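You operate a simulated robot arm through the tools that you are given. There is no shell and no other tool.

Carry out the task below with a simulated robot arm. There is one attempt and no reset: what you move stays moved.

## Task
Check that the orange stop button halts the yellow twister at speed 2.
Fine: switch on, set the dial, start a test and stop it before its end, switch off again.

The check looks at the end state, three seconds after you hand in, the way a careful person would. Anything else that was tipped, shoved, dropped, spilled or broken makes it a failure.

## Robot
A 6-joint arm with a two-finger gripper, fixed in place. Base frame: the origin is at the foot of the arm, x ahead of it, y to its left, z up. Units: m, degrees, N and s.
Its first joint turns from -166.0 to 166.0 degrees. Payload 2.45 kg.
The TCP is the grasp point between the finger pads, 0.02 m short of the fingertips. In the tool frame z runs along the fingers and y along their closing line. The gripper opens to 0.14 m. The gripper's body begins 0.168 m behind the TCP.
Orientation is told as [roll, pitch, yaw] about the base's x, y, z axes, in that order, counted from this pose: with the fingers straight down and closing along the base's y, the tool's x points along the base's -x, its y along +y and its z along -z.

## Interface
- The arm moves only by the tool apply_moves. Its argument "commands" is a list of rows, each a list of 3 entries, a list of its own where there are three numbers: the shift along the tool's x, y, z in m, then the turn, a rotation vector about the tool's x, y, z in degrees, then the gripper command, from -1 (shut) to 1 (fully open), values between in proportion. In form: [[[tx, ty, tz], [rx, ry, rz], gripper], ...]. A call has 1 to 20 rows; each row shifts and turns the commanded pose from where the row before left it, along the tool's axes as they then stand. Rows are played at 5 a second. More than 0.05 m and 8.6 degrees between two rows, or a gripper value outside its range, and nothing of the call is played. Where a pose cannot be reached the arm comes as near as it can. A force on the tool above 40 N (or 10 N above the force at the start of the call, whichever is more), or a blocked arm, ends the call early, and 0.2 s more pass. The fingers move at their own pace (about 0.045 m/s each) and stop on an object; they squeeze with about 21 N. The grip force told is the motor's: it shows also when the fingers shut on nothing. Time passes only in rows, and 0.2 s behind the last, so rows that do not move let the fingers close. It gives the time, the measured TCP pose, the force on the tool (base axes), the opening and the grip force at its end, in the units of the frame above (readings bear some noise), with the torque about the TCP (base axes, N m) and any sound that the robot's microphone picked up, and new pictures: "show" is both (left out), scene, wrist or none.
- Cameras (640 x 400 px; columns grow to the right, rows downward): "scene" is fixed at [0.0528, -0.6504, 1.8128]; the picture's right is [0.71, -0.71, 0.00], its down [-0.33, -0.33, -0.89] and it looks along [0.63, 0.63, -0.46] (base axes); focal length 351 px, centre (320, 200). "wrist" rides on the gripper at [0.078, 0.011, -0.209] in the tool frame; the picture's right is [-0.14, 0.99, 0.00], its down [-0.92, -0.13, -0.37] and it looks along [-0.37, -0.05, 0.93] (tool axes); focal length 280 px, centre (320, 200). There is no depth. A picture from a camera that has moved, and an enlarged one, comes with that camera's place and axes in the base frame and with its lens.
- close_up(camera, box): a new picture of the part [left, top, right, bottom] of that camera's present view, enlarged. It takes no simulated time.
- job_done(): hands the job in; it is judged then, once.

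Nothing tells you positions but the pictures and the camera data. Unless the task says otherwise, let go and move clear before handing in.

The tools are called after "Call:" as name(argument=value, ...) on one line, values as JSON. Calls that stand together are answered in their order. apply_moves: Moves the arm, as the interface text tells. Its arguments: {"type":"object","properties":{"commands":{"type":"array"},"show":{"type":"string","enum":["both","scene","wrist","none"]}},"required":["commands"]} The other tools are called the same way: close_up (camera, box) takes an enlarged picture of a part of a camera's view; job_done () hands the job in.

At the start:

```text
time: 0.0
position: [0.4928, 0.2787, 1.4972]
tcp_rot: [0.0, 0.0, 0.0]
contact_force: [-0.3, -0.7, -0.7]
moment: [0.02, -0.03, 0.0]
width: 0.14
gripper_force: 0.0
```

scene: 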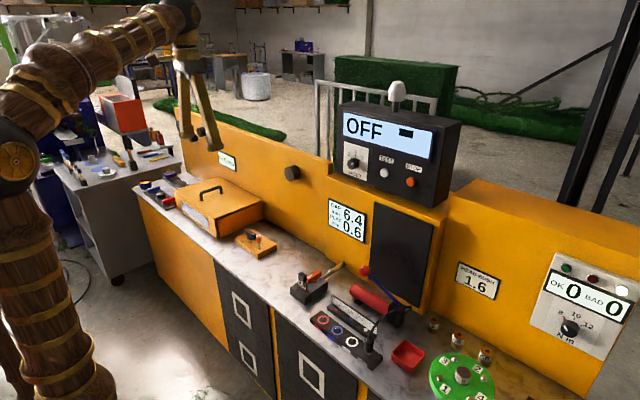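
wrist: 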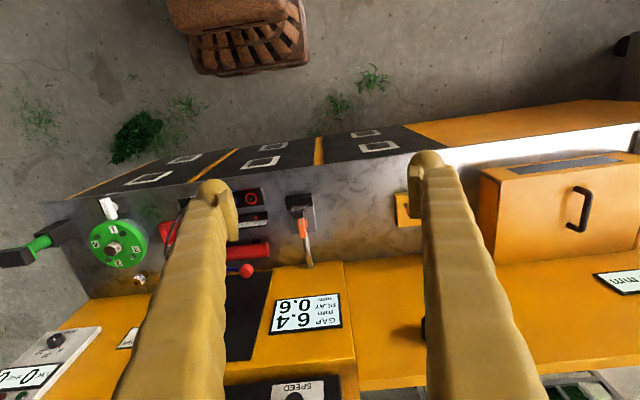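

I see a long yellow bench with a control box showing OFF, a dial, and two buttons; other panels stand to the right. I'll take enlarged views before moving anything.

Call:
close_up(camera="scene", box=[320, 80, 480, 220])

Call:
close_up(camera="scene", box=[280, 180, 480, 340])

Call:
close_up(camera="scene", box=[420, 240, 640, 400])

Call:
close_up(camera="scene", box=[120, 120, 340, 270])

Call:
close_up(camera="wrist", box=[0, 160, 360, 400])

```text
2.86 times, centred on (400, 150) of scene
camera zoom: at [0.0528, -0.6504, 1.8128], right [0.71, -0.71, 0.0], down [-0.33, -0.33, -0.89], along [0.63, 0.63, -0.46], focal length 1004 px, centre (91, 343)
```

zoom: 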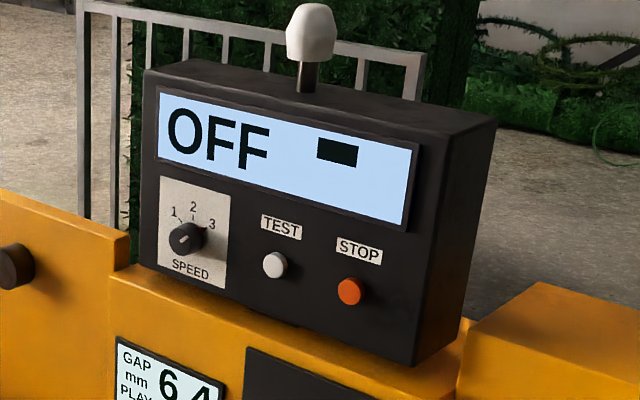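

```text
2.50 times, centred on (380, 260) of scene
camera zoom: at [0.0528, -0.6504, 1.8128], right [0.71, -0.71, 0.0], down [-0.33, -0.33, -0.89], along [0.63, 0.63, -0.46], focal length 879 px, centre (170, 50)
```

zoom: 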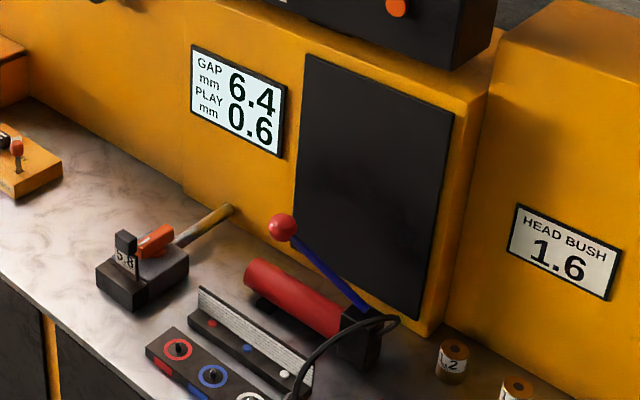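

```text
2.50 times, centred on (530, 320) of scene
camera zoom: at [0.0528, -0.6504, 1.8128], right [0.71, -0.71, 0.0], down [-0.33, -0.33, -0.89], along [0.63, 0.63, -0.46], focal length 879 px, centre (-205, -100)
```

zoom: 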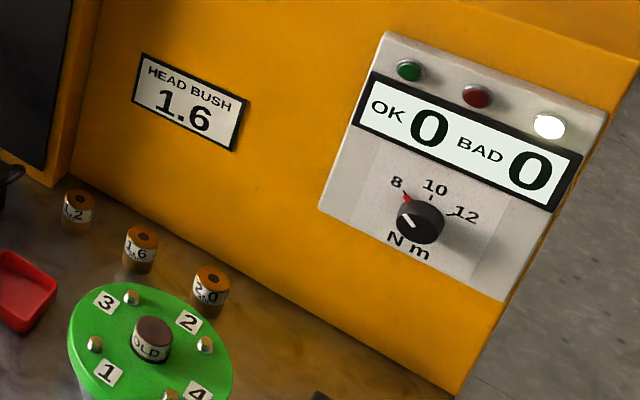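

```text
2.67 times, centred on (230, 195) of scene
camera zoom: at [0.0528, -0.6504, 1.8128], right [0.71, -0.71, 0.0], down [-0.33, -0.33, -0.89], along [0.63, 0.63, -0.46], focal length 937 px, centre (560, 213)
```

zoom: 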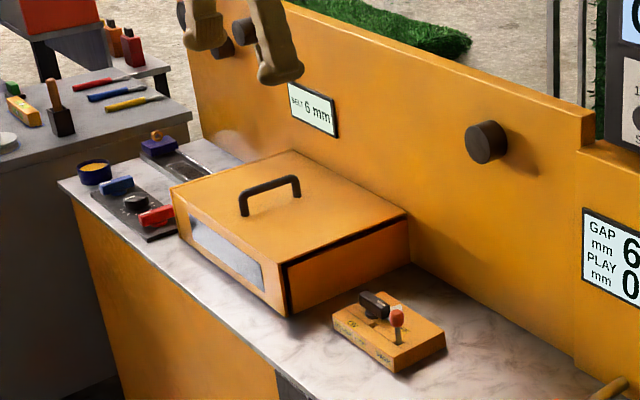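

```text
1.67 times, centred on (180, 280) of wrist
camera zoom: at [0.4138, 0.2889, 1.7057], right [0.14, 0.99, 0.0], down [0.92, -0.13, 0.37], along [0.37, -0.05, -0.93], focal length 467 px, centre (553, 67)
```

zoom: 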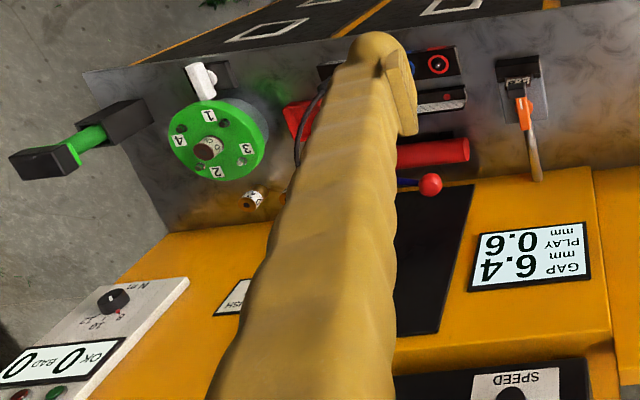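

The control box has a SPEED dial (1-2-3), TEST and orange STOP. I'm looking for the power switch next; the small yellow block with a black knob and red part is a candidate.

Call:
close_up(camera="scene", box=[225, 220, 289, 260])

Call:
close_up(camera="scene", box=[130, 160, 210, 210])

Call:
close_up(camera="scene", box=[340, 140, 420, 190])

Call:
close_up(camera="wrist", box=[380, 120, 640, 300])

Call:
close_up(camera="scene", box=[300, 280, 400, 360])

Call:
close_up(camera="scene", box=[200, 140, 310, 210])

```text
10.00 times, centred on (257, 240) of scene
camera zoom: at [0.0528, -0.6504, 1.8128], right [0.71, -0.71, 0.0], down [-0.33, -0.33, -0.89], along [0.63, 0.63, -0.46], focal length 3514 px, centre (950, -200)
```

zoom: 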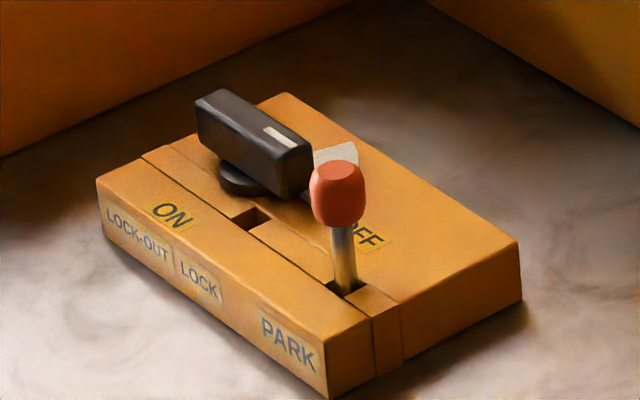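

```text
8.00 times, centred on (170, 185) of scene
camera zoom: at [0.0528, -0.6504, 1.8128], right [0.71, -0.71, 0.0], down [-0.33, -0.33, -0.89], along [0.63, 0.63, -0.46], focal length 2812 px, centre (1520, 320)
```

zoom: 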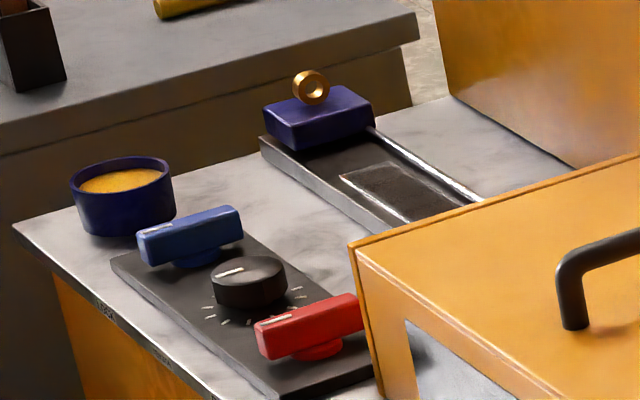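

```text
8.00 times, centred on (380, 165) of scene
camera zoom: at [0.0528, -0.6504, 1.8128], right [0.71, -0.71, 0.0], down [-0.33, -0.33, -0.89], along [0.63, 0.63, -0.46], focal length 2812 px, centre (-160, 480)
```

zoom: 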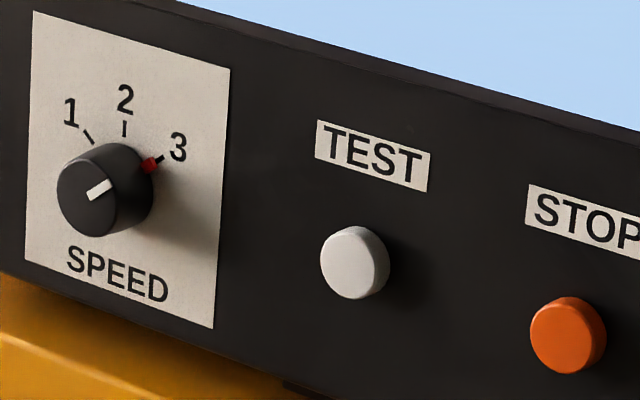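

```text
2.22 times, centred on (510, 210) of wrist
camera zoom: at [0.4138, 0.2889, 1.7057], right [0.14, 0.99, 0.0], down [0.92, -0.13, 0.37], along [0.37, -0.05, -0.93], focal length 623 px, centre (-102, 178)
```

zoom: 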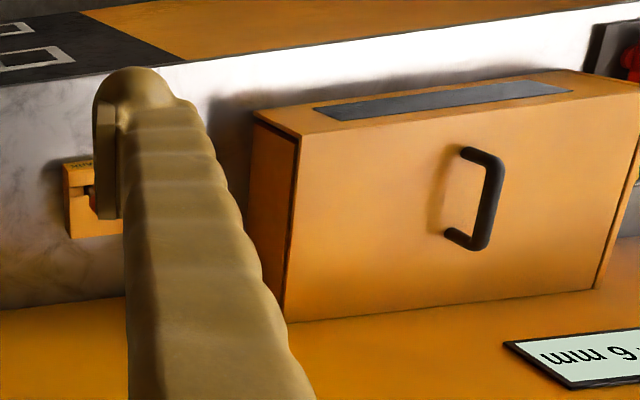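

```text
5.00 times, centred on (350, 320) of scene
camera zoom: at [0.0528, -0.6504, 1.8128], right [0.71, -0.71, 0.0], down [-0.33, -0.33, -0.89], along [0.63, 0.63, -0.46], focal length 1757 px, centre (170, -400)
```

zoom: 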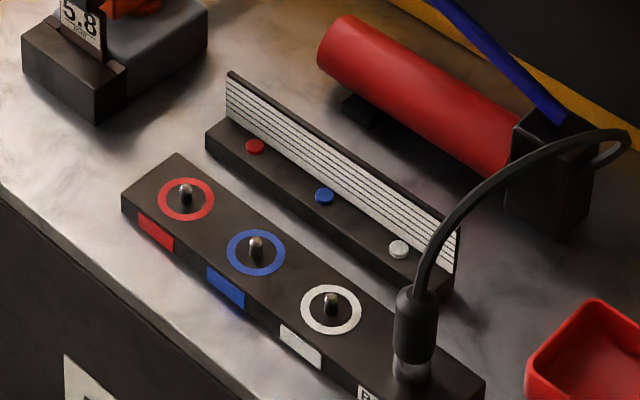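

```text
5.71 times, centred on (255, 175) of scene
camera zoom: at [0.0528, -0.6504, 1.8128], right [0.71, -0.71, 0.0], down [-0.33, -0.33, -0.89], along [0.63, 0.63, -0.46], focal length 2008 px, centre (691, 343)
```

zoom: 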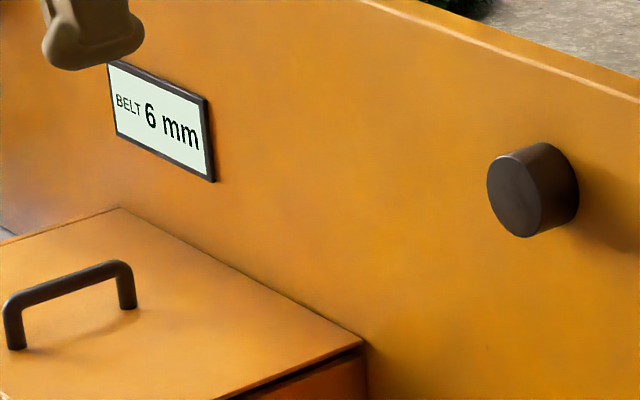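

The power switch looks to be the yellow block with a black ON/OFF knob (near x 0.76, y 0.50, z 0.95), with a red-capped lock-out pin standing in PARK. I'll bring the wrist camera over it for a better look.

Call:
apply_moves(commands=[[[-0.0186, 0.0256, 0.0341], [0, 0, 0], 1], [[-0.0186, 0.0256, 0.0341], [0, 0, 0], 1], [[-0.0186, 0.0256, 0.0341], [0, 0, 0], 1], [[-0.0186, 0.0256, 0.0341], [0, 0, 0], 1], [[-0.0186, 0.0256, 0.0341], [0, 0, 0], 1], [[-0.0186, 0.0256, 0.0341], [0, 0, 0], 1], [[-0.0186, 0.0256, 0.0341], [0, 0, 0], 1], [[-0.0186, 0.0256, 0.0341], [0, 0, 0], 1]])

```text
time: 1.8
position: [0.6432, 0.483, 1.2237]
tcp_rot: [0.0, 0.0, -0.1]
contact_force: [0.0, -0.3, 1.3]
moment: [0.02, -0.05, 0.01]
width: 0.14
gripper_force: 0.1
camera wrist: at [0.5643, 0.4944, 1.4329], right [0.14, 0.99, 0.0], down [0.92, -0.13, 0.37], along [0.37, -0.05, -0.93], focal length 280 px, centre (320, 200)
```

scene: 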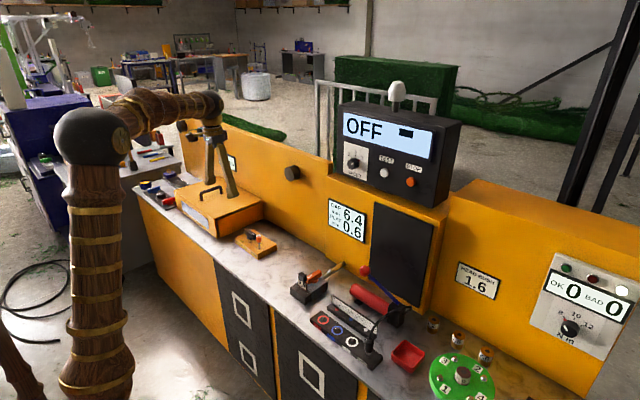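
wrist: 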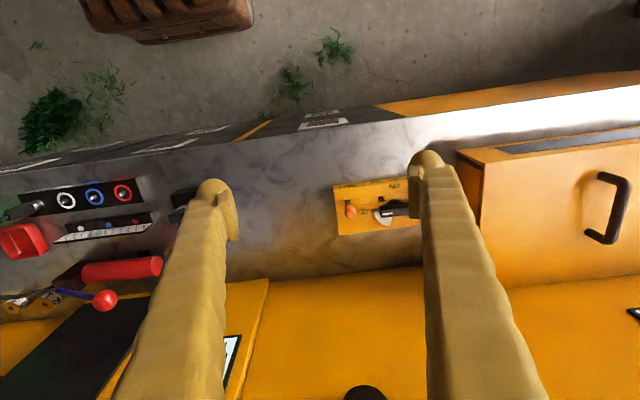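

Call:
close_up(camera="wrist", box=[320, 160, 432, 250])

Call:
close_up(camera="scene", box=[225, 220, 289, 260])

```text
4.44 times, centred on (376, 205) of wrist
camera zoom: at [0.5643, 0.4944, 1.4329], right [0.14, 0.99, 0.0], down [0.92, -0.13, 0.37], along [0.37, -0.05, -0.93], focal length 1246 px, centre (71, 178)
```

zoom: 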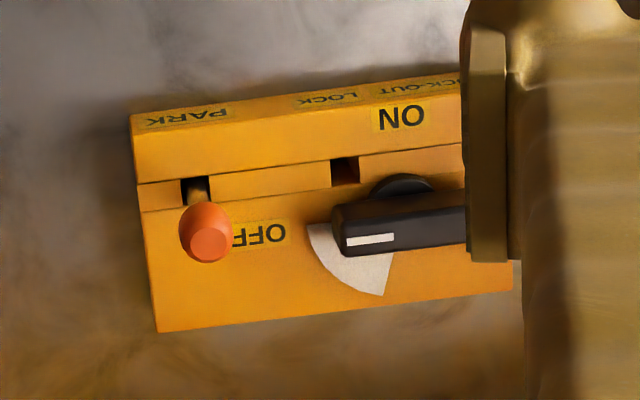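

```text
10.00 times, centred on (257, 240) of scene
camera zoom: at [0.0528, -0.6504, 1.8128], right [0.71, -0.71, 0.0], down [-0.33, -0.33, -0.89], along [0.63, 0.63, -0.46], focal length 3514 px, centre (950, -200)
```

zoom: 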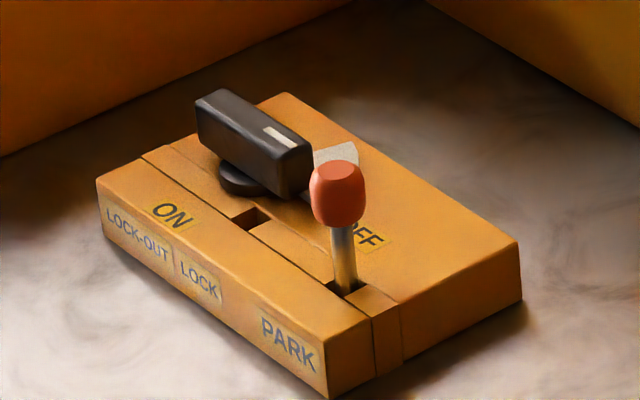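

The knob's mark points to OFF (toward -y), ON lies toward the front edge, and the pin is parked, so it shouldn't block the swing. I estimate the knob near (0.85, 0.63, 0.87); I'll go closer above it for a clear view.

Call:
apply_moves(commands=[[[-0.025, 0.03, 0.0], [0, 0, 0], 1], [[-0.025, 0.03, 0.0], [0, 0, 0], 1], [[-0.025, 0.03, 0.0], [0, 0, 0], 1], [[-0.02, 0.03, 0.0], [0, 0, 0], 1], [[0, 0, 0.03], [0, 0, 0], 1]])

```text
time: 3.0
position: [0.7376, 0.6047, 1.1947]
tcp_rot: [0.1, 0.0, 0.0]
contact_force: [0.0, -0.3, 0.5]
moment: [0.02, 0.0, 0.01]
width: 0.1399
gripper_force: 0.1
camera wrist: at [0.6585, 0.6141, 1.4035], right [0.14, 0.99, 0.0], down [0.92, -0.13, 0.37], along [0.37, -0.05, -0.93], focal length 280 px, centre (320, 200)
```

scene: 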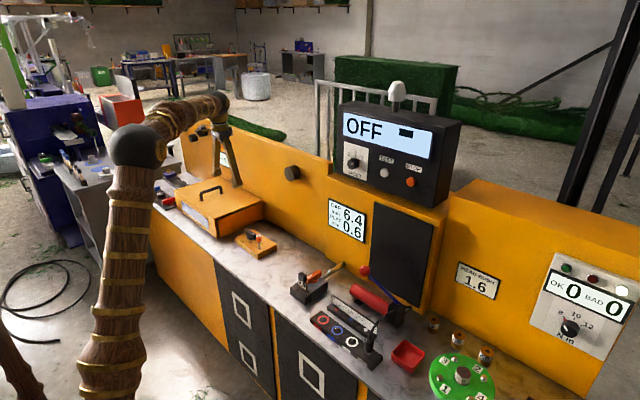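
wrist: 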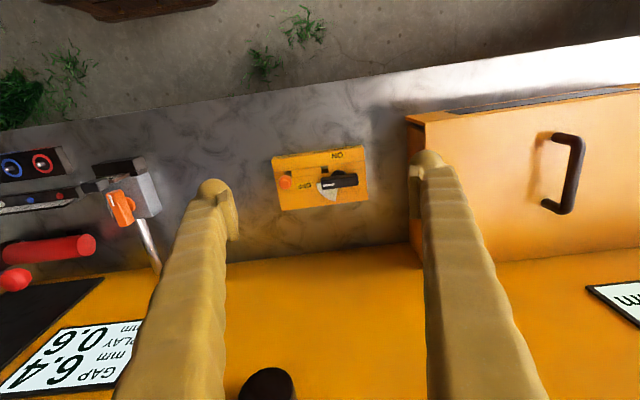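

Call:
close_up(camera="wrist", box=[260, 140, 388, 220])

```text
5.00 times, centred on (324, 180) of wrist
camera zoom: at [0.6585, 0.6141, 1.4035], right [0.14, 0.99, 0.0], down [0.92, -0.13, 0.37], along [0.37, -0.05, -0.93], focal length 1402 px, centre (300, 300)
```

zoom: 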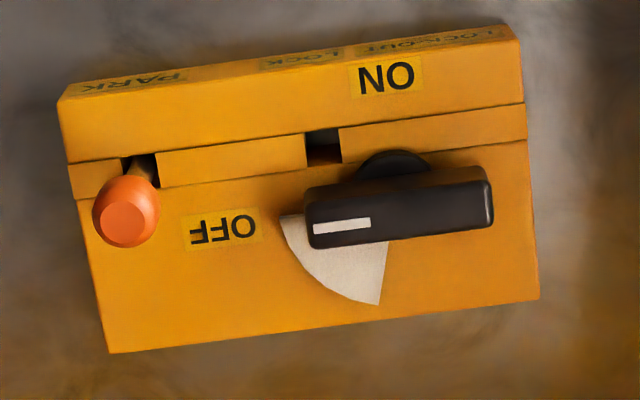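

The knob is now clear: its bar is about 0.075 m long along y, centred near (0.841, 0.629), with the top at z of about 0.87. I'll yaw the tool 90° so the fingers close across the bar and go over it.

Call:
apply_moves(commands=[[[0, 0, 0], [0, 0, -8.2], -0.14], [[0, 0, 0], [0, 0, -8.2], -0.14], [[0, 0, 0], [0, 0, -8.2], -0.14], [[0, 0, 0], [0, 0, -8.2], -0.14], [[0, 0, 0], [0, 0, -8.2], -0.14], [[0, 0, 0], [0, 0, -8.2], -0.14], [[0, 0, 0], [0, 0, -8.2], -0.14], [[0, 0, 0], [0, 0, -8.2], -0.14], [[0, 0, 0], [0, 0, -8.2], -0.14], [[0, 0, 0], [0, 0, -8.2], -0.14], [[0, 0, 0], [0, 0, -8.0], -0.14], [[-0.012, -0.04, 0.02], [0, 0, 0], -0.14], [[-0.012, -0.04, 0.02], [0, 0, 0], -0.14], [[0, -0.023, 0.04], [0, 0, 0], -0.14], [[0, 0, 0.05], [0, 0, 0], -0.14], [[0, 0, 0.05], [0, 0, 0], -0.14], [[0, 0, 0], [0, 0, 0], -0.14]])

```text
time: 6.6
position: [0.8402, 0.6265, 1.0144]
tcp_rot: [0.0, 0.0, 90.0]
contact_force: [-0.6, -0.3, -0.7]
moment: [0.0, 0.01, -0.02]
width: 0.0602
gripper_force: 0.0
camera wrist: at [0.8282, 0.5485, 1.2233], right [-0.99, 0.14, 0.0], down [0.13, 0.92, 0.37], along [0.05, 0.36, -0.93], focal length 280 px, centre (320, 200)
```

scene: 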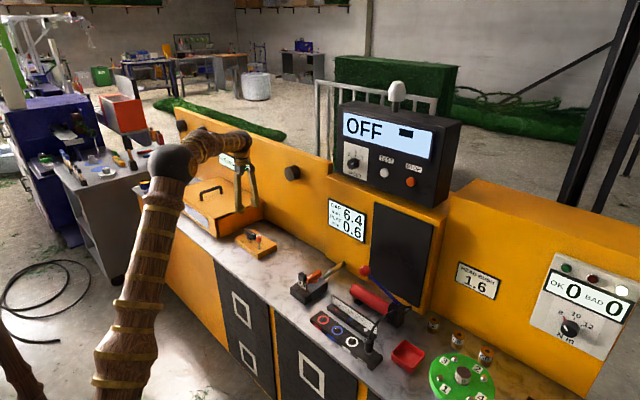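
wrist: 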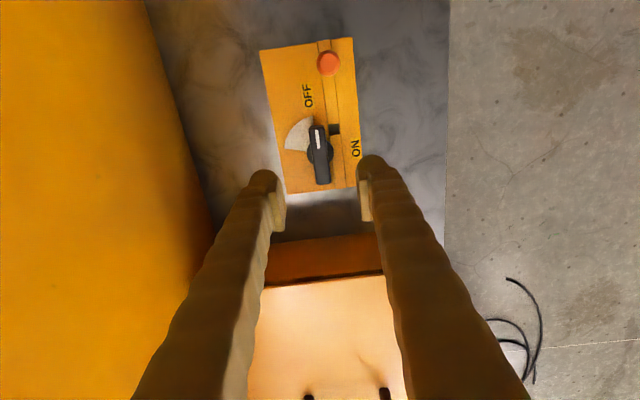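

The tool reaches: it is above the knob and aligned with it. I'll check the bar closely, then lower onto it.

Call:
close_up(camera="wrist", box=[250, 90, 378, 200])

Call:
apply_moves(commands=[[[-0.002, 0, 0.04], [0, 0, 0], -0.14], [[0, 0, 0.04], [0, 0, 0], -0.14], [[0, 0, 0.03], [0, 0, 0], -0.14], [[0, 0, 0.02], [0, 0, 0], -0.14], [[0, 0, 0.01], [0, 0, 0], -0.14]])

```text
3.64 times, centred on (314, 145) of wrist
camera zoom: at [0.8282, 0.5485, 1.2233], right [-0.99, 0.14, 0.0], down [0.13, 0.92, 0.37], along [0.05, 0.36, -0.93], focal length 1020 px, centre (342, 400)
```

zoom: 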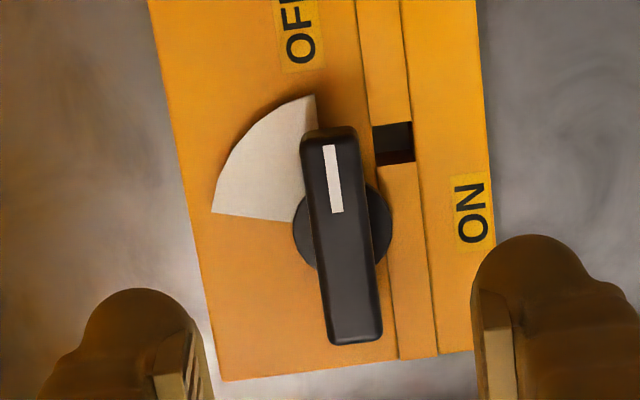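

```text
time: 7.8
position: [0.8401, 0.6284, 0.8737]
tcp_rot: [0.0, 0.0, 90.0]
contact_force: [0.3, 0.7, 0.4]
moment: [0.01, 0.0, 0.0]
width: 0.0599
gripper_force: 0.0
camera wrist: at [0.828, 0.5508, 1.0827], right [-0.99, 0.14, 0.0], down [0.13, 0.92, 0.37], along [0.05, 0.37, -0.93], focal length 280 px, centre (320, 200)
```

scene: 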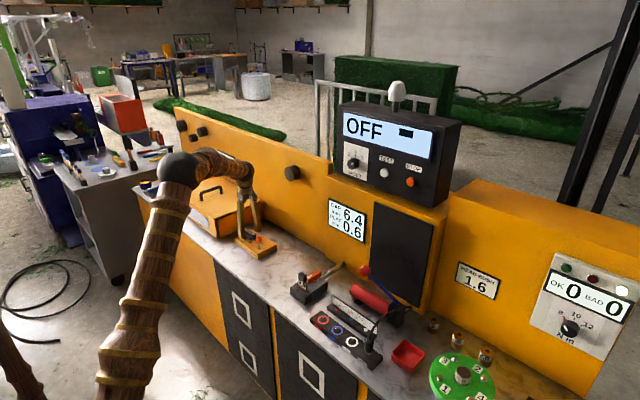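
wrist: 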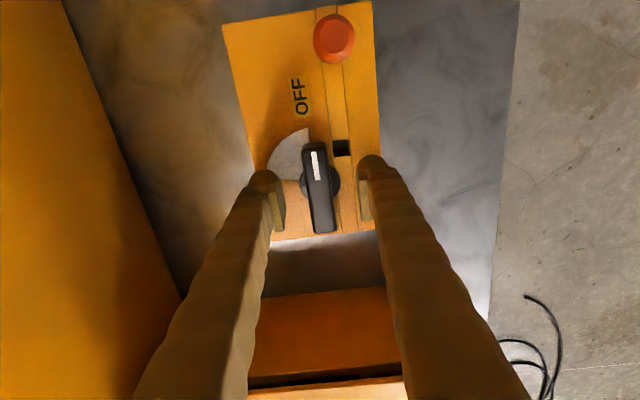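

The bar sits squarely between the fingers. I'll lower about 1 cm more and close on it.

Call:
apply_moves(commands=[[[0.001, 0, 0.005], [0, 0, 0], -0.14], [[0, 0, 0.005], [0, 0, 0], -0.14], [[0, 0, 0], [0, 0, 0], -1], [[0, 0, 0], [0, 0, 0], -1], [[0, 0, 0], [0, 0, 0], -1], [[0, 0, 0], [0, 0, 0], -1]], show="wrist")

```text
time: 9.2
position: [0.8408, 0.6274, 0.8649]
tcp_rot: [0.0, 0.0, 89.9]
contact_force: [10.2, 2.4, -2.6]
moment: [0.03, -0.14, -0.01]
width: 0.02
gripper_force: 37.3
camera wrist: at [0.8282, 0.5494, 1.0726], right [-0.99, 0.14, 0.0], down [0.13, 0.92, 0.37], along [0.05, 0.37, -0.93], focal length 280 px, centre (320, 200)
```

wrist: 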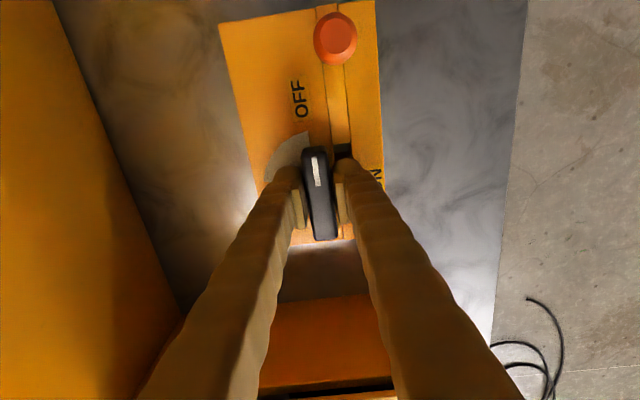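

The bar is gripped (0.020 m). I'll ease off the side load and start turning the knob clockwise, seen from above, toward ON, checking forces on the way.

Call:
apply_moves(commands=[[[0, -0.001, 0], [0, 0, 0], -1], [[0, 0, 0], [0, 0, 7.5], -1], [[0, 0, 0], [0, 0, 7.5], -1], [[0, 0, 0], [0, 0, 7.5], -1]], show="wrist")

```text
time: 10.2
position: [0.8393, 0.6283, 0.8635]
tcp_rot: [0.1, 0.0, 67.3]
contact_force: [-29.4, -11.9, 8.2]
moment: [-0.36, 0.44, 0.1]
width: 0.0201
gripper_force: 44.4
camera wrist: at [0.7988, 0.56, 1.0727], right [-0.86, 0.51, 0.0], down [0.47, 0.8, 0.37], along [0.19, 0.32, -0.93], focal length 280 px, centre (320, 200)
```

wrist: 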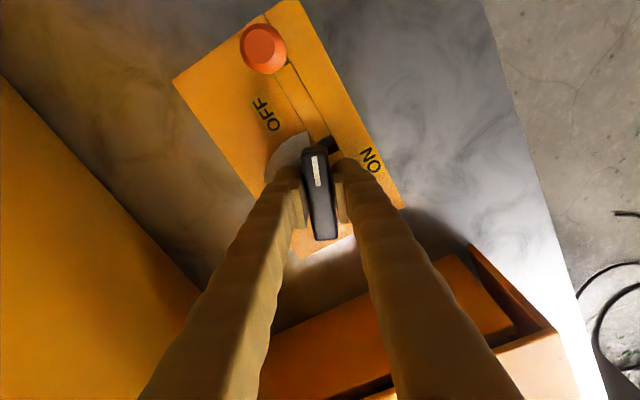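

The knob is turning with the tool and the mark stays between the fingers. I'll relieve the side force that built up from a small centring offset before continuing.

Call:
apply_moves(commands=[[[0.0013, 0.0011, 0], [0, 0, 0], -1], [[0, 0, 0], [0, 0, 0], -1]], show="none")

```text
time: 10.8
position: [0.8394, 0.6279, 0.8649]
tcp_rot: [0.0, -0.1, 67.4]
contact_force: [-11.5, 4.8, -2.5]
moment: [0.19, 0.04, 0.06]
width: 0.0198
gripper_force: 45.2
```

Forces dropped. I'll continue turning in small batches.

Call:
apply_moves(commands=[[[0, 0.0008, 0], [0, 0, 7.5], -1], [[0, 0, 0], [0, 0, 7.5], -1], [[0, 0, 0], [0, 0, 7.5], -1]], show="none")

```text
time: 11.6
position: [0.8396, 0.6292, 0.8651]
tcp_rot: [0.0, -0.1, 44.9]
contact_force: [0.5, 19.7, -5.7]
moment: [0.33, -0.13, 0.02]
width: 0.0199
gripper_force: 44.9
```

Call:
apply_moves(commands=[[[-0.0008, 0.0008, 0], [0, 0, 7.5], -1], [[0, 0, 0], [0, 0, 7.5], -1], [[0, 0, 0], [0, 0, 7.5], -1]], show="both")

```text
time: 12.4
position: [0.8382, 0.6284, 0.8644]
tcp_rot: [0.0, -0.1, 22.3]
contact_force: [-4.4, 21.4, -3.0]
moment: [0.15, 0.2, -0.01]
width: 0.0202
gripper_force: 45.0
camera wrist: at [0.7609, 0.609, 1.0726], right [-0.25, 0.97, 0.0], down [0.9, 0.23, 0.37], along [0.36, 0.09, -0.93], focal length 280 px, centre (320, 200)
```

scene: 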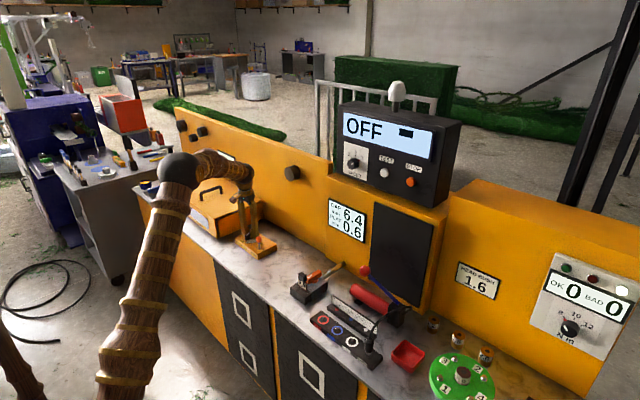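
wrist: 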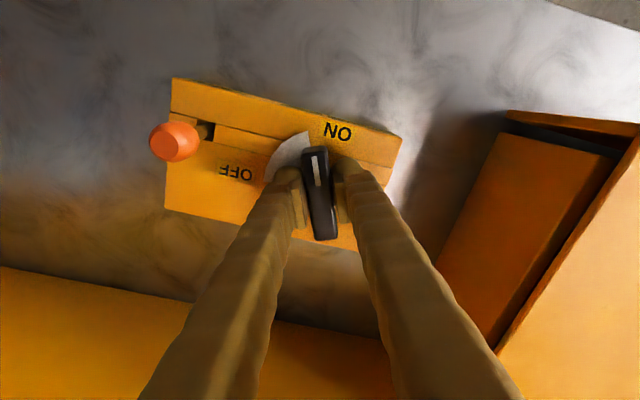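

Call:
apply_moves(commands=[[[-0.0003, 0.0008, 0], [0, 0, 7.5], -1], [[0, 0, 0], [0, 0, 7.5], -1], [[0, 0, 0], [0, 0, 7.5], -1], [[0, 0, 0], [0, 0, 0], -1]], show="both")

```text
time: 13.4
position: [0.8381, 0.6284, 0.8643]
tcp_rot: [0.0, 0.1, -0.1]
contact_force: [-17.2, 18.7, -6.5]
moment: [0.2, 0.32, 0.05]
width: 0.0201
gripper_force: 44.6
camera wrist: at [0.7593, 0.6407, 1.0727], right [0.14, 0.99, 0.0], down [0.92, -0.13, 0.37], along [0.36, -0.05, -0.93], focal length 280 px, centre (320, 200)
```

scene: 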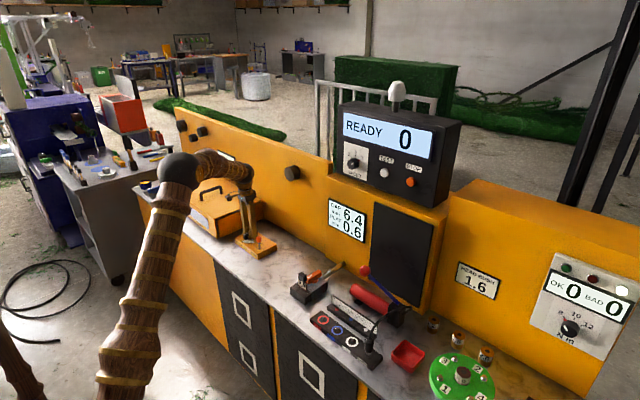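
wrist: 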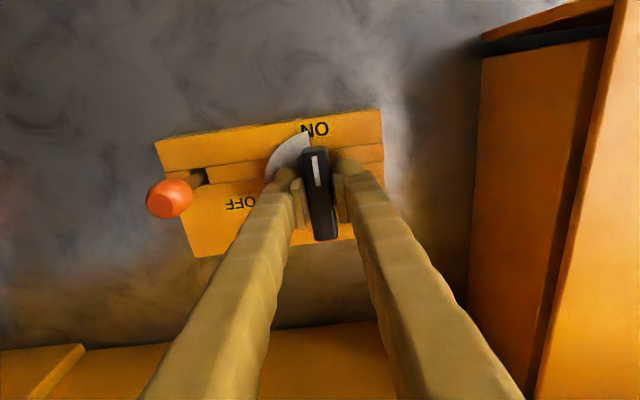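

The display now reads READY 0, so the machine is on. I'll open, rise straight up, and look at the control box next.

Call:
apply_moves(commands=[[[0, 0, 0], [0, 0, 0], -0.14], [[0, 0, 0], [0, 0, 0], -0.14], [[0, 0, 0], [0, 0, 0], -0.14], [[0, 0, -0.03], [0, 0, 0], -0.14], [[0, 0, -0.045], [0, 0, 0], -0.14], [[0, 0, -0.045], [0, 0, 0], -0.14], [[0, 0, -0.045], [0, 0, 0], -0.14], [[0, 0, -0.045], [0, 0, 0], -0.14], [[0, 0, -0.045], [0, 0, 0], -0.14], [[0, 0, -0.045], [0, 0, 0], -0.14], [[0, 0, -0.045], [0, 0, 0], -0.14], [[0.03, -0.03, -0.02], [0, 0, 0], -0.14], [[0.03, -0.03, -0.02], [0, 0, 0], -0.14]], show="both")

```text
time: 16.2
position: [0.777, 0.5672, 1.2454]
tcp_rot: [-0.2, 0.2, -0.1]
contact_force: [0.1, 0.1, -0.9]
moment: [-0.09, 0.11, -0.02]
width: 0.0603
gripper_force: 0.1
camera wrist: at [0.6989, 0.5804, 1.4547], right [0.14, 0.99, 0.0], down [0.92, -0.13, 0.37], along [0.36, -0.05, -0.93], focal length 280 px, centre (320, 200)
```

scene: 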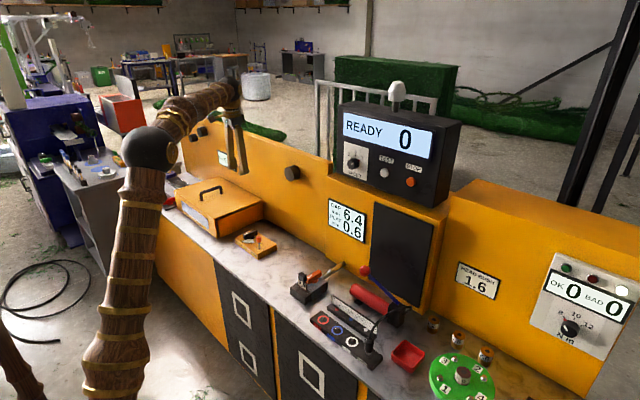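
wrist: 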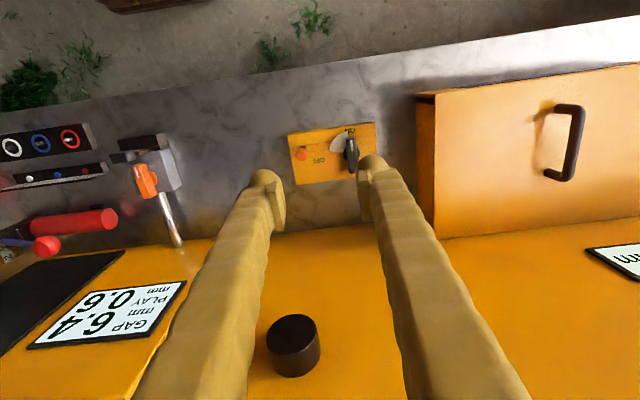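

The knob shows ON. Now I'll back off and turn the tool to point forward (+x), facing the control box.

Call:
apply_moves(commands=[[[0.0125, -0.0438, -0.006], [0, 0, 0], -0.14], [[0.0125, -0.0438, -0.006], [0, 0, 0], -0.14], [[0.0125, -0.0438, -0.006], [0, 0, 0], -0.14], [[0.0125, -0.0438, -0.006], [0, 0, 0], -0.14], [[0.0125, -0.0438, -0.006], [0, 0, 0], -0.14], [[0.0125, -0.0438, -0.006], [0, 0, 0], -0.14], [[0.0125, -0.0438, -0.006], [0, 0, 0], -0.14], [[0.0125, -0.0438, -0.006], [0, 0, 0], -0.14], [[0, 0, 0], [0, -8.2, 0], -0.14], [[0, 0, 0], [0, -8.2, 0], -0.14], [[0, 0, 0], [0, -8.2, 0], -0.14], [[0, 0, 0], [0, -8.2, 0], -0.14], [[0, 0, 0], [0, -8.2, 0], -0.14], [[0, 0, 0], [0, -8.2, 0], -0.14], [[0, 0, 0], [0, -8.2, 0], -0.14], [[0, 0, 0], [0, -8.2, 0], -0.14], [[0, 0, 0], [0, -8.2, 0], -0.14], [[0, 0, 0], [0, -8.2, 0], -0.14], [[0, 0, 0], [0, -8.0, 0], -0.14]], show="both")

```text
time: 20.2
position: [0.6779, 0.2195, 1.2981]
tcp_rot: [157.8, -90.0, -157.7]
contact_force: [-1.0, 0.0, 0.2]
moment: [-0.03, -0.01, 0.02]
width: 0.0602
gripper_force: 0.0
camera wrist: at [0.4679, 0.23, 1.2184], right [0.0, 0.99, 0.14], down [-0.37, -0.13, 0.92], along [0.93, -0.05, 0.37], focal length 280 px, centre (320, 200)
```

scene: 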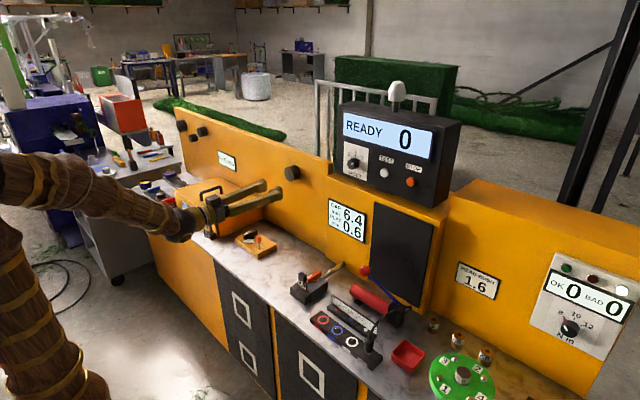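
wrist: 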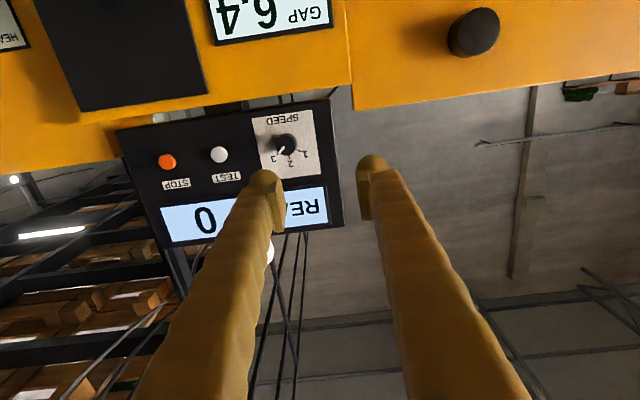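

I can see the whole control face upside-down through the wrist camera. I'll enlarge it to measure dial and button positions.

Call:
close_up(camera="wrist", box=[240, 95, 352, 165])

Call:
close_up(camera="wrist", box=[110, 90, 350, 240])

Call:
close_up(camera="scene", box=[330, 95, 458, 215])

```text
5.71 times, centred on (296, 130) of wrist
camera zoom: at [0.4679, 0.23, 1.2184], right [0.0, 0.99, 0.14], down [-0.37, -0.13, 0.92], along [0.93, -0.05, 0.37], focal length 1602 px, centre (457, 600)
```

zoom: 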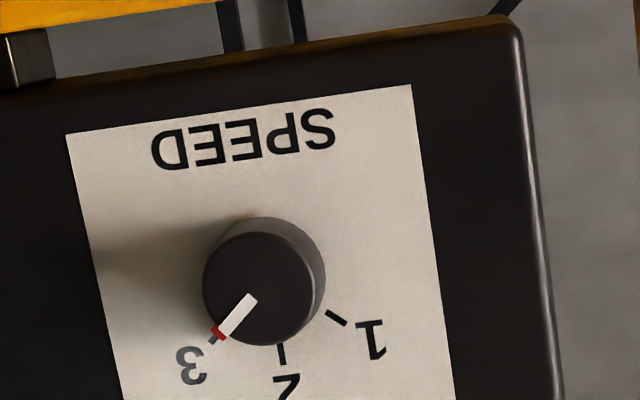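

```text
2.67 times, centred on (230, 165) of wrist
camera zoom: at [0.4679, 0.23, 1.2184], right [0.0, 0.99, 0.14], down [-0.37, -0.13, 0.92], along [0.93, -0.05, 0.37], focal length 748 px, centre (560, 293)
```

zoom: 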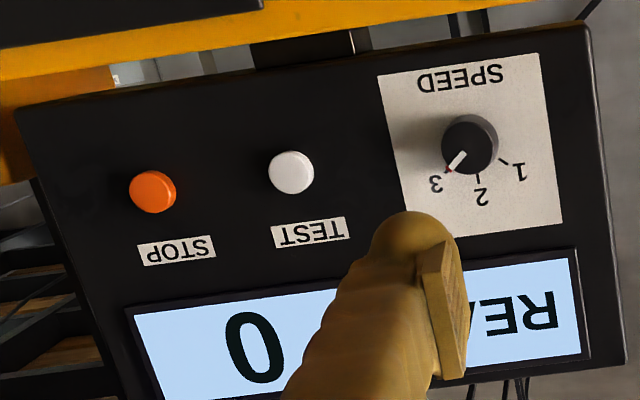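

```text
3.33 times, centred on (394, 155) of scene
camera zoom: at [0.0528, -0.6504, 1.8128], right [0.71, -0.71, 0.0], down [-0.33, -0.33, -0.89], along [0.63, 0.63, -0.46], focal length 1171 px, centre (73, 350)
```

zoom: 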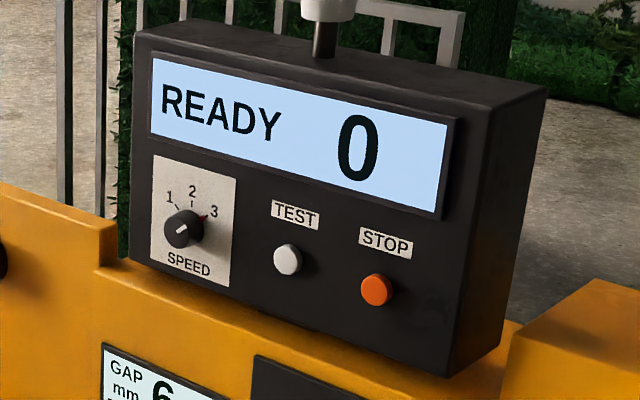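

I place the dial's face near (1.018, 0.147, 1.316), TEST near (1.035, 0.008, 1.318) and STOP near (1.034, -0.103, 1.318), on a vertical face. I'll line the open fingers up in front of the dial.

Call:
apply_moves(commands=[[[-0.003, -0.0121, 0.042], [0, 0, 0], 0], [[-0.003, -0.0121, 0.042], [0, 0, 0], 0], [[-0.003, -0.0121, 0.042], [0, 0, 0], 0], [[-0.003, -0.0121, 0.042], [0, 0, 0], 0], [[-0.003, -0.0121, 0.042], [0, 0, 0], 0], [[-0.003, -0.0121, 0.042], [0, 0, 0], 0]], show="both")

```text
time: 21.6
position: [0.9302, 0.1456, 1.3156]
tcp_rot: [-123.3, -90.0, 123.0]
contact_force: [0.9, 0.7, 0.4]
moment: [-0.01, 0.02, -0.02]
width: 0.0697
gripper_force: 0.2
camera wrist: at [0.7205, 0.1564, 1.2371], right [0.0, 0.99, 0.14], down [-0.37, -0.13, 0.92], along [0.93, -0.05, 0.37], focal length 280 px, centre (320, 200)
```

scene: 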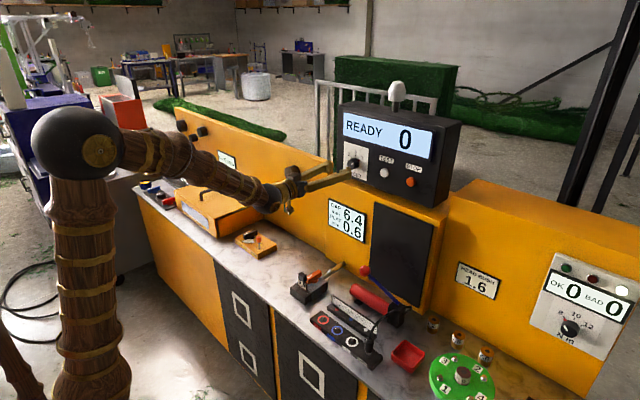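
wrist: 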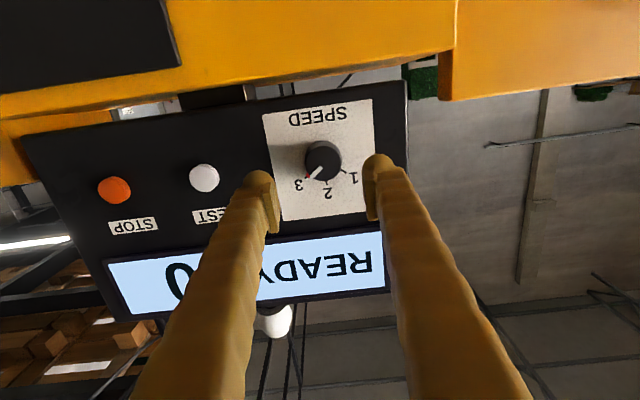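

Call:
close_up(camera="wrist", box=[250, 90, 410, 190])

Call:
close_up(camera="wrist", box=[80, 130, 240, 230])

```text
4.00 times, centred on (330, 140) of wrist
camera zoom: at [0.7205, 0.1564, 1.2371], right [0.0, 0.99, 0.14], down [-0.37, -0.13, 0.92], along [0.93, -0.05, 0.37], focal length 1122 px, centre (280, 440)
```

zoom: 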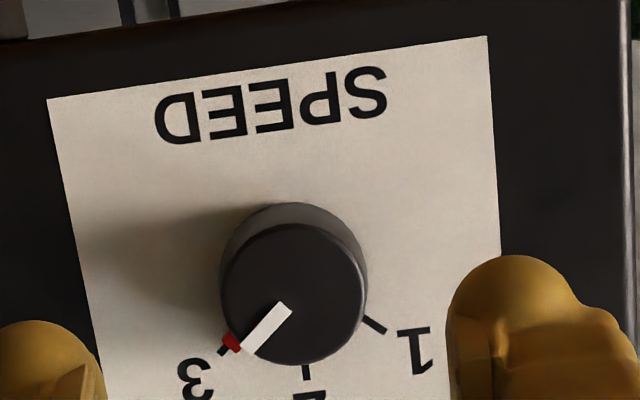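

```text
4.00 times, centred on (160, 180) of wrist
camera zoom: at [0.7205, 0.1564, 1.2371], right [0.0, 0.99, 0.14], down [-0.37, -0.13, 0.92], along [0.93, -0.05, 0.37], focal length 1122 px, centre (960, 280)
```

zoom: 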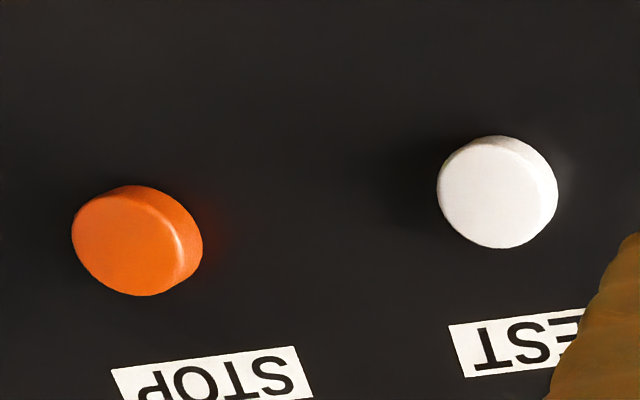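

The dial's front is near (1.015, 0.149, 1.314), with the pointer on 3. I'll slide the fingers around it and close.

Call:
apply_moves(commands=[[[0, 0.0015, 0.026], [0, 0, 0], 0], [[0, 0.001, 0.026], [0, 0, 0], 0], [[0, 0, 0.016], [0, 0, 0], 0], [[0, 0, 0.01], [0, 0, 0], 0]], show="wrist")

```text
time: 22.6
position: [1.0089, 0.1484, 1.3152]
tcp_rot: [101.9, -90.1, -102.1]
contact_force: [-0.8, 0.7, -0.3]
moment: [0.02, -0.05, 0.01]
width: 0.0701
gripper_force: 0.0
camera wrist: at [0.798, 0.1592, 1.2366], right [0.0, 0.99, 0.14], down [-0.37, -0.13, 0.92], along [0.93, -0.05, 0.37], focal length 280 px, centre (320, 200)
```

wrist: 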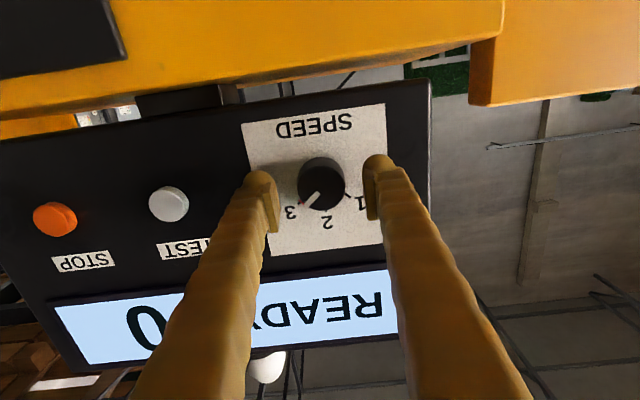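

Call:
apply_moves(commands=[[[0.001, 0.0005, 0], [0, 0, 0], -0.3], [[0, 0, 0], [0, 0, 0], -0.6], [[0, 0, 0], [0, 0, 0], -1], [[0, 0, 0], [0, 0, 0], -1], [[0, 0, 0], [0, 0, 0], -1]], show="wrist")

```text
time: 23.8
position: [1.0072, 0.1491, 1.3135]
tcp_rot: [-64.5, -90.0, 64.4]
contact_force: [4.8, 10.8, -0.9]
moment: [0.01, -0.03, 0.13]
width: 0.0376
gripper_force: 44.7
camera wrist: at [0.7979, 0.1604, 1.2357], right [0.0, 0.99, 0.14], down [-0.37, -0.13, 0.92], along [0.93, -0.05, 0.36], focal length 280 px, centre (320, 200)
```

wrist: 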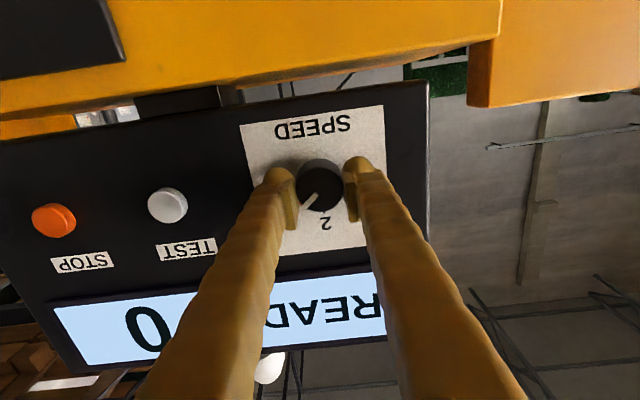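

The dial is held (0.038 m wide). Now I'll turn it counter-clockwise, seen from the front, halfway to check the forces and direction.

Call:
apply_moves(commands=[[[0, 0.0006, 0], [0, 0, -7.5], -1], [[0, 0, 0], [0, 0, -7.5], -1], [[0, 0, 0], [0, 0, -7.5], -1]], show="wrist")

Call:
close_up(camera="wrist", box=[240, 120, 400, 220])

```text
time: 24.6
position: [1.0087, 0.1502, 1.3145]
tcp_rot: [-90.0, -67.4, 89.9]
contact_force: [-0.7, 14.4, -2.3]
moment: [0.02, -0.01, 0.19]
width: 0.0377
gripper_force: 44.5
camera wrist: at [0.7979, 0.1303, 1.2375], right [0.0, 0.97, -0.25], down [-0.37, 0.24, 0.9], along [0.93, 0.09, 0.36], focal length 280 px, centre (320, 200)
```

wrist: 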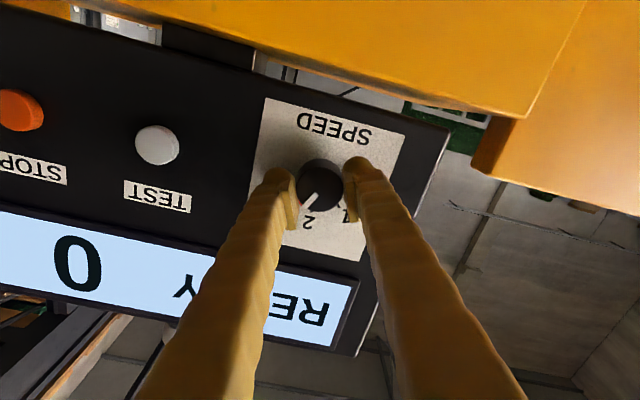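

```text
4.00 times, centred on (320, 170) of wrist
camera zoom: at [0.7979, 0.1303, 1.2375], right [0.0, 0.97, -0.25], down [-0.37, 0.24, 0.9], along [0.93, 0.09, 0.36], focal length 1122 px, centre (320, 320)
```

zoom: 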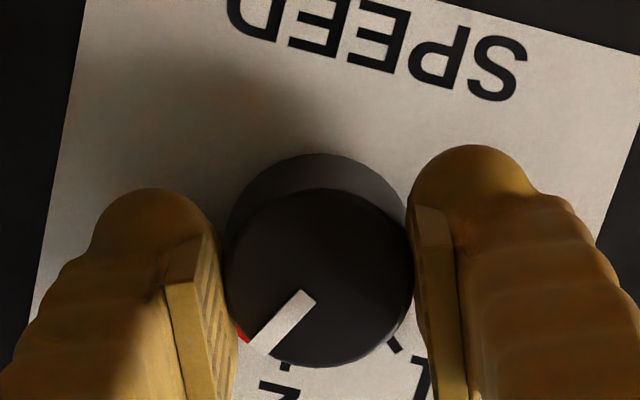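

The pointer is moving from 3 toward 2 as intended. I'll finish the other half.

Call:
apply_moves(commands=[[[0, 0.0006, 0], [0, 0, -7.5], -1], [[0, 0, 0], [0, 0, -7.5], -1], [[0, 0, 0], [0, 0, -7.5], -1], [[0, 0, 0], [0, 0, 0], -1]], show="wrist")

Call:
close_up(camera="wrist", box=[240, 120, 400, 220])

```text
time: 25.6
position: [1.0078, 0.1512, 1.3142]
tcp_rot: [-89.9, -44.9, 89.9]
contact_force: [-22.5, 15.6, -6.9]
moment: [0.02, 0.18, 0.19]
width: 0.0375
gripper_force: 45.0
camera wrist: at [0.7979, 0.1033, 1.2506], right [0.0, 0.8, -0.6], down [-0.37, 0.56, 0.74], along [0.93, 0.22, 0.29], focal length 280 px, centre (320, 200)
```

wrist: 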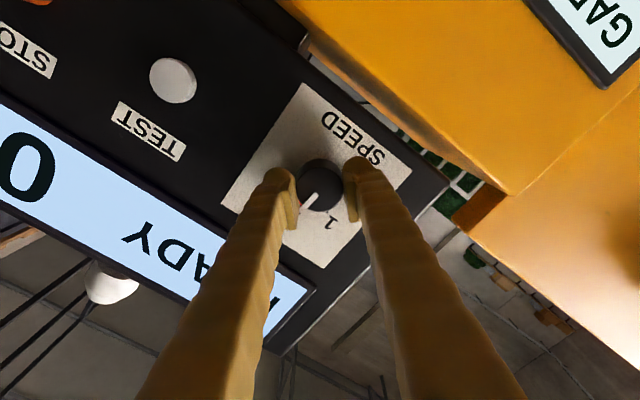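

```text
4.00 times, centred on (320, 170) of wrist
camera zoom: at [0.7979, 0.1033, 1.2506], right [0.0, 0.8, -0.6], down [-0.37, 0.56, 0.74], along [0.93, 0.22, 0.29], focal length 1122 px, centre (320, 320)
```

zoom: 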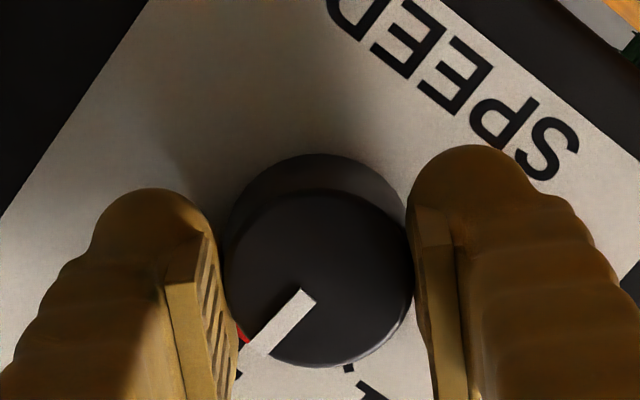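

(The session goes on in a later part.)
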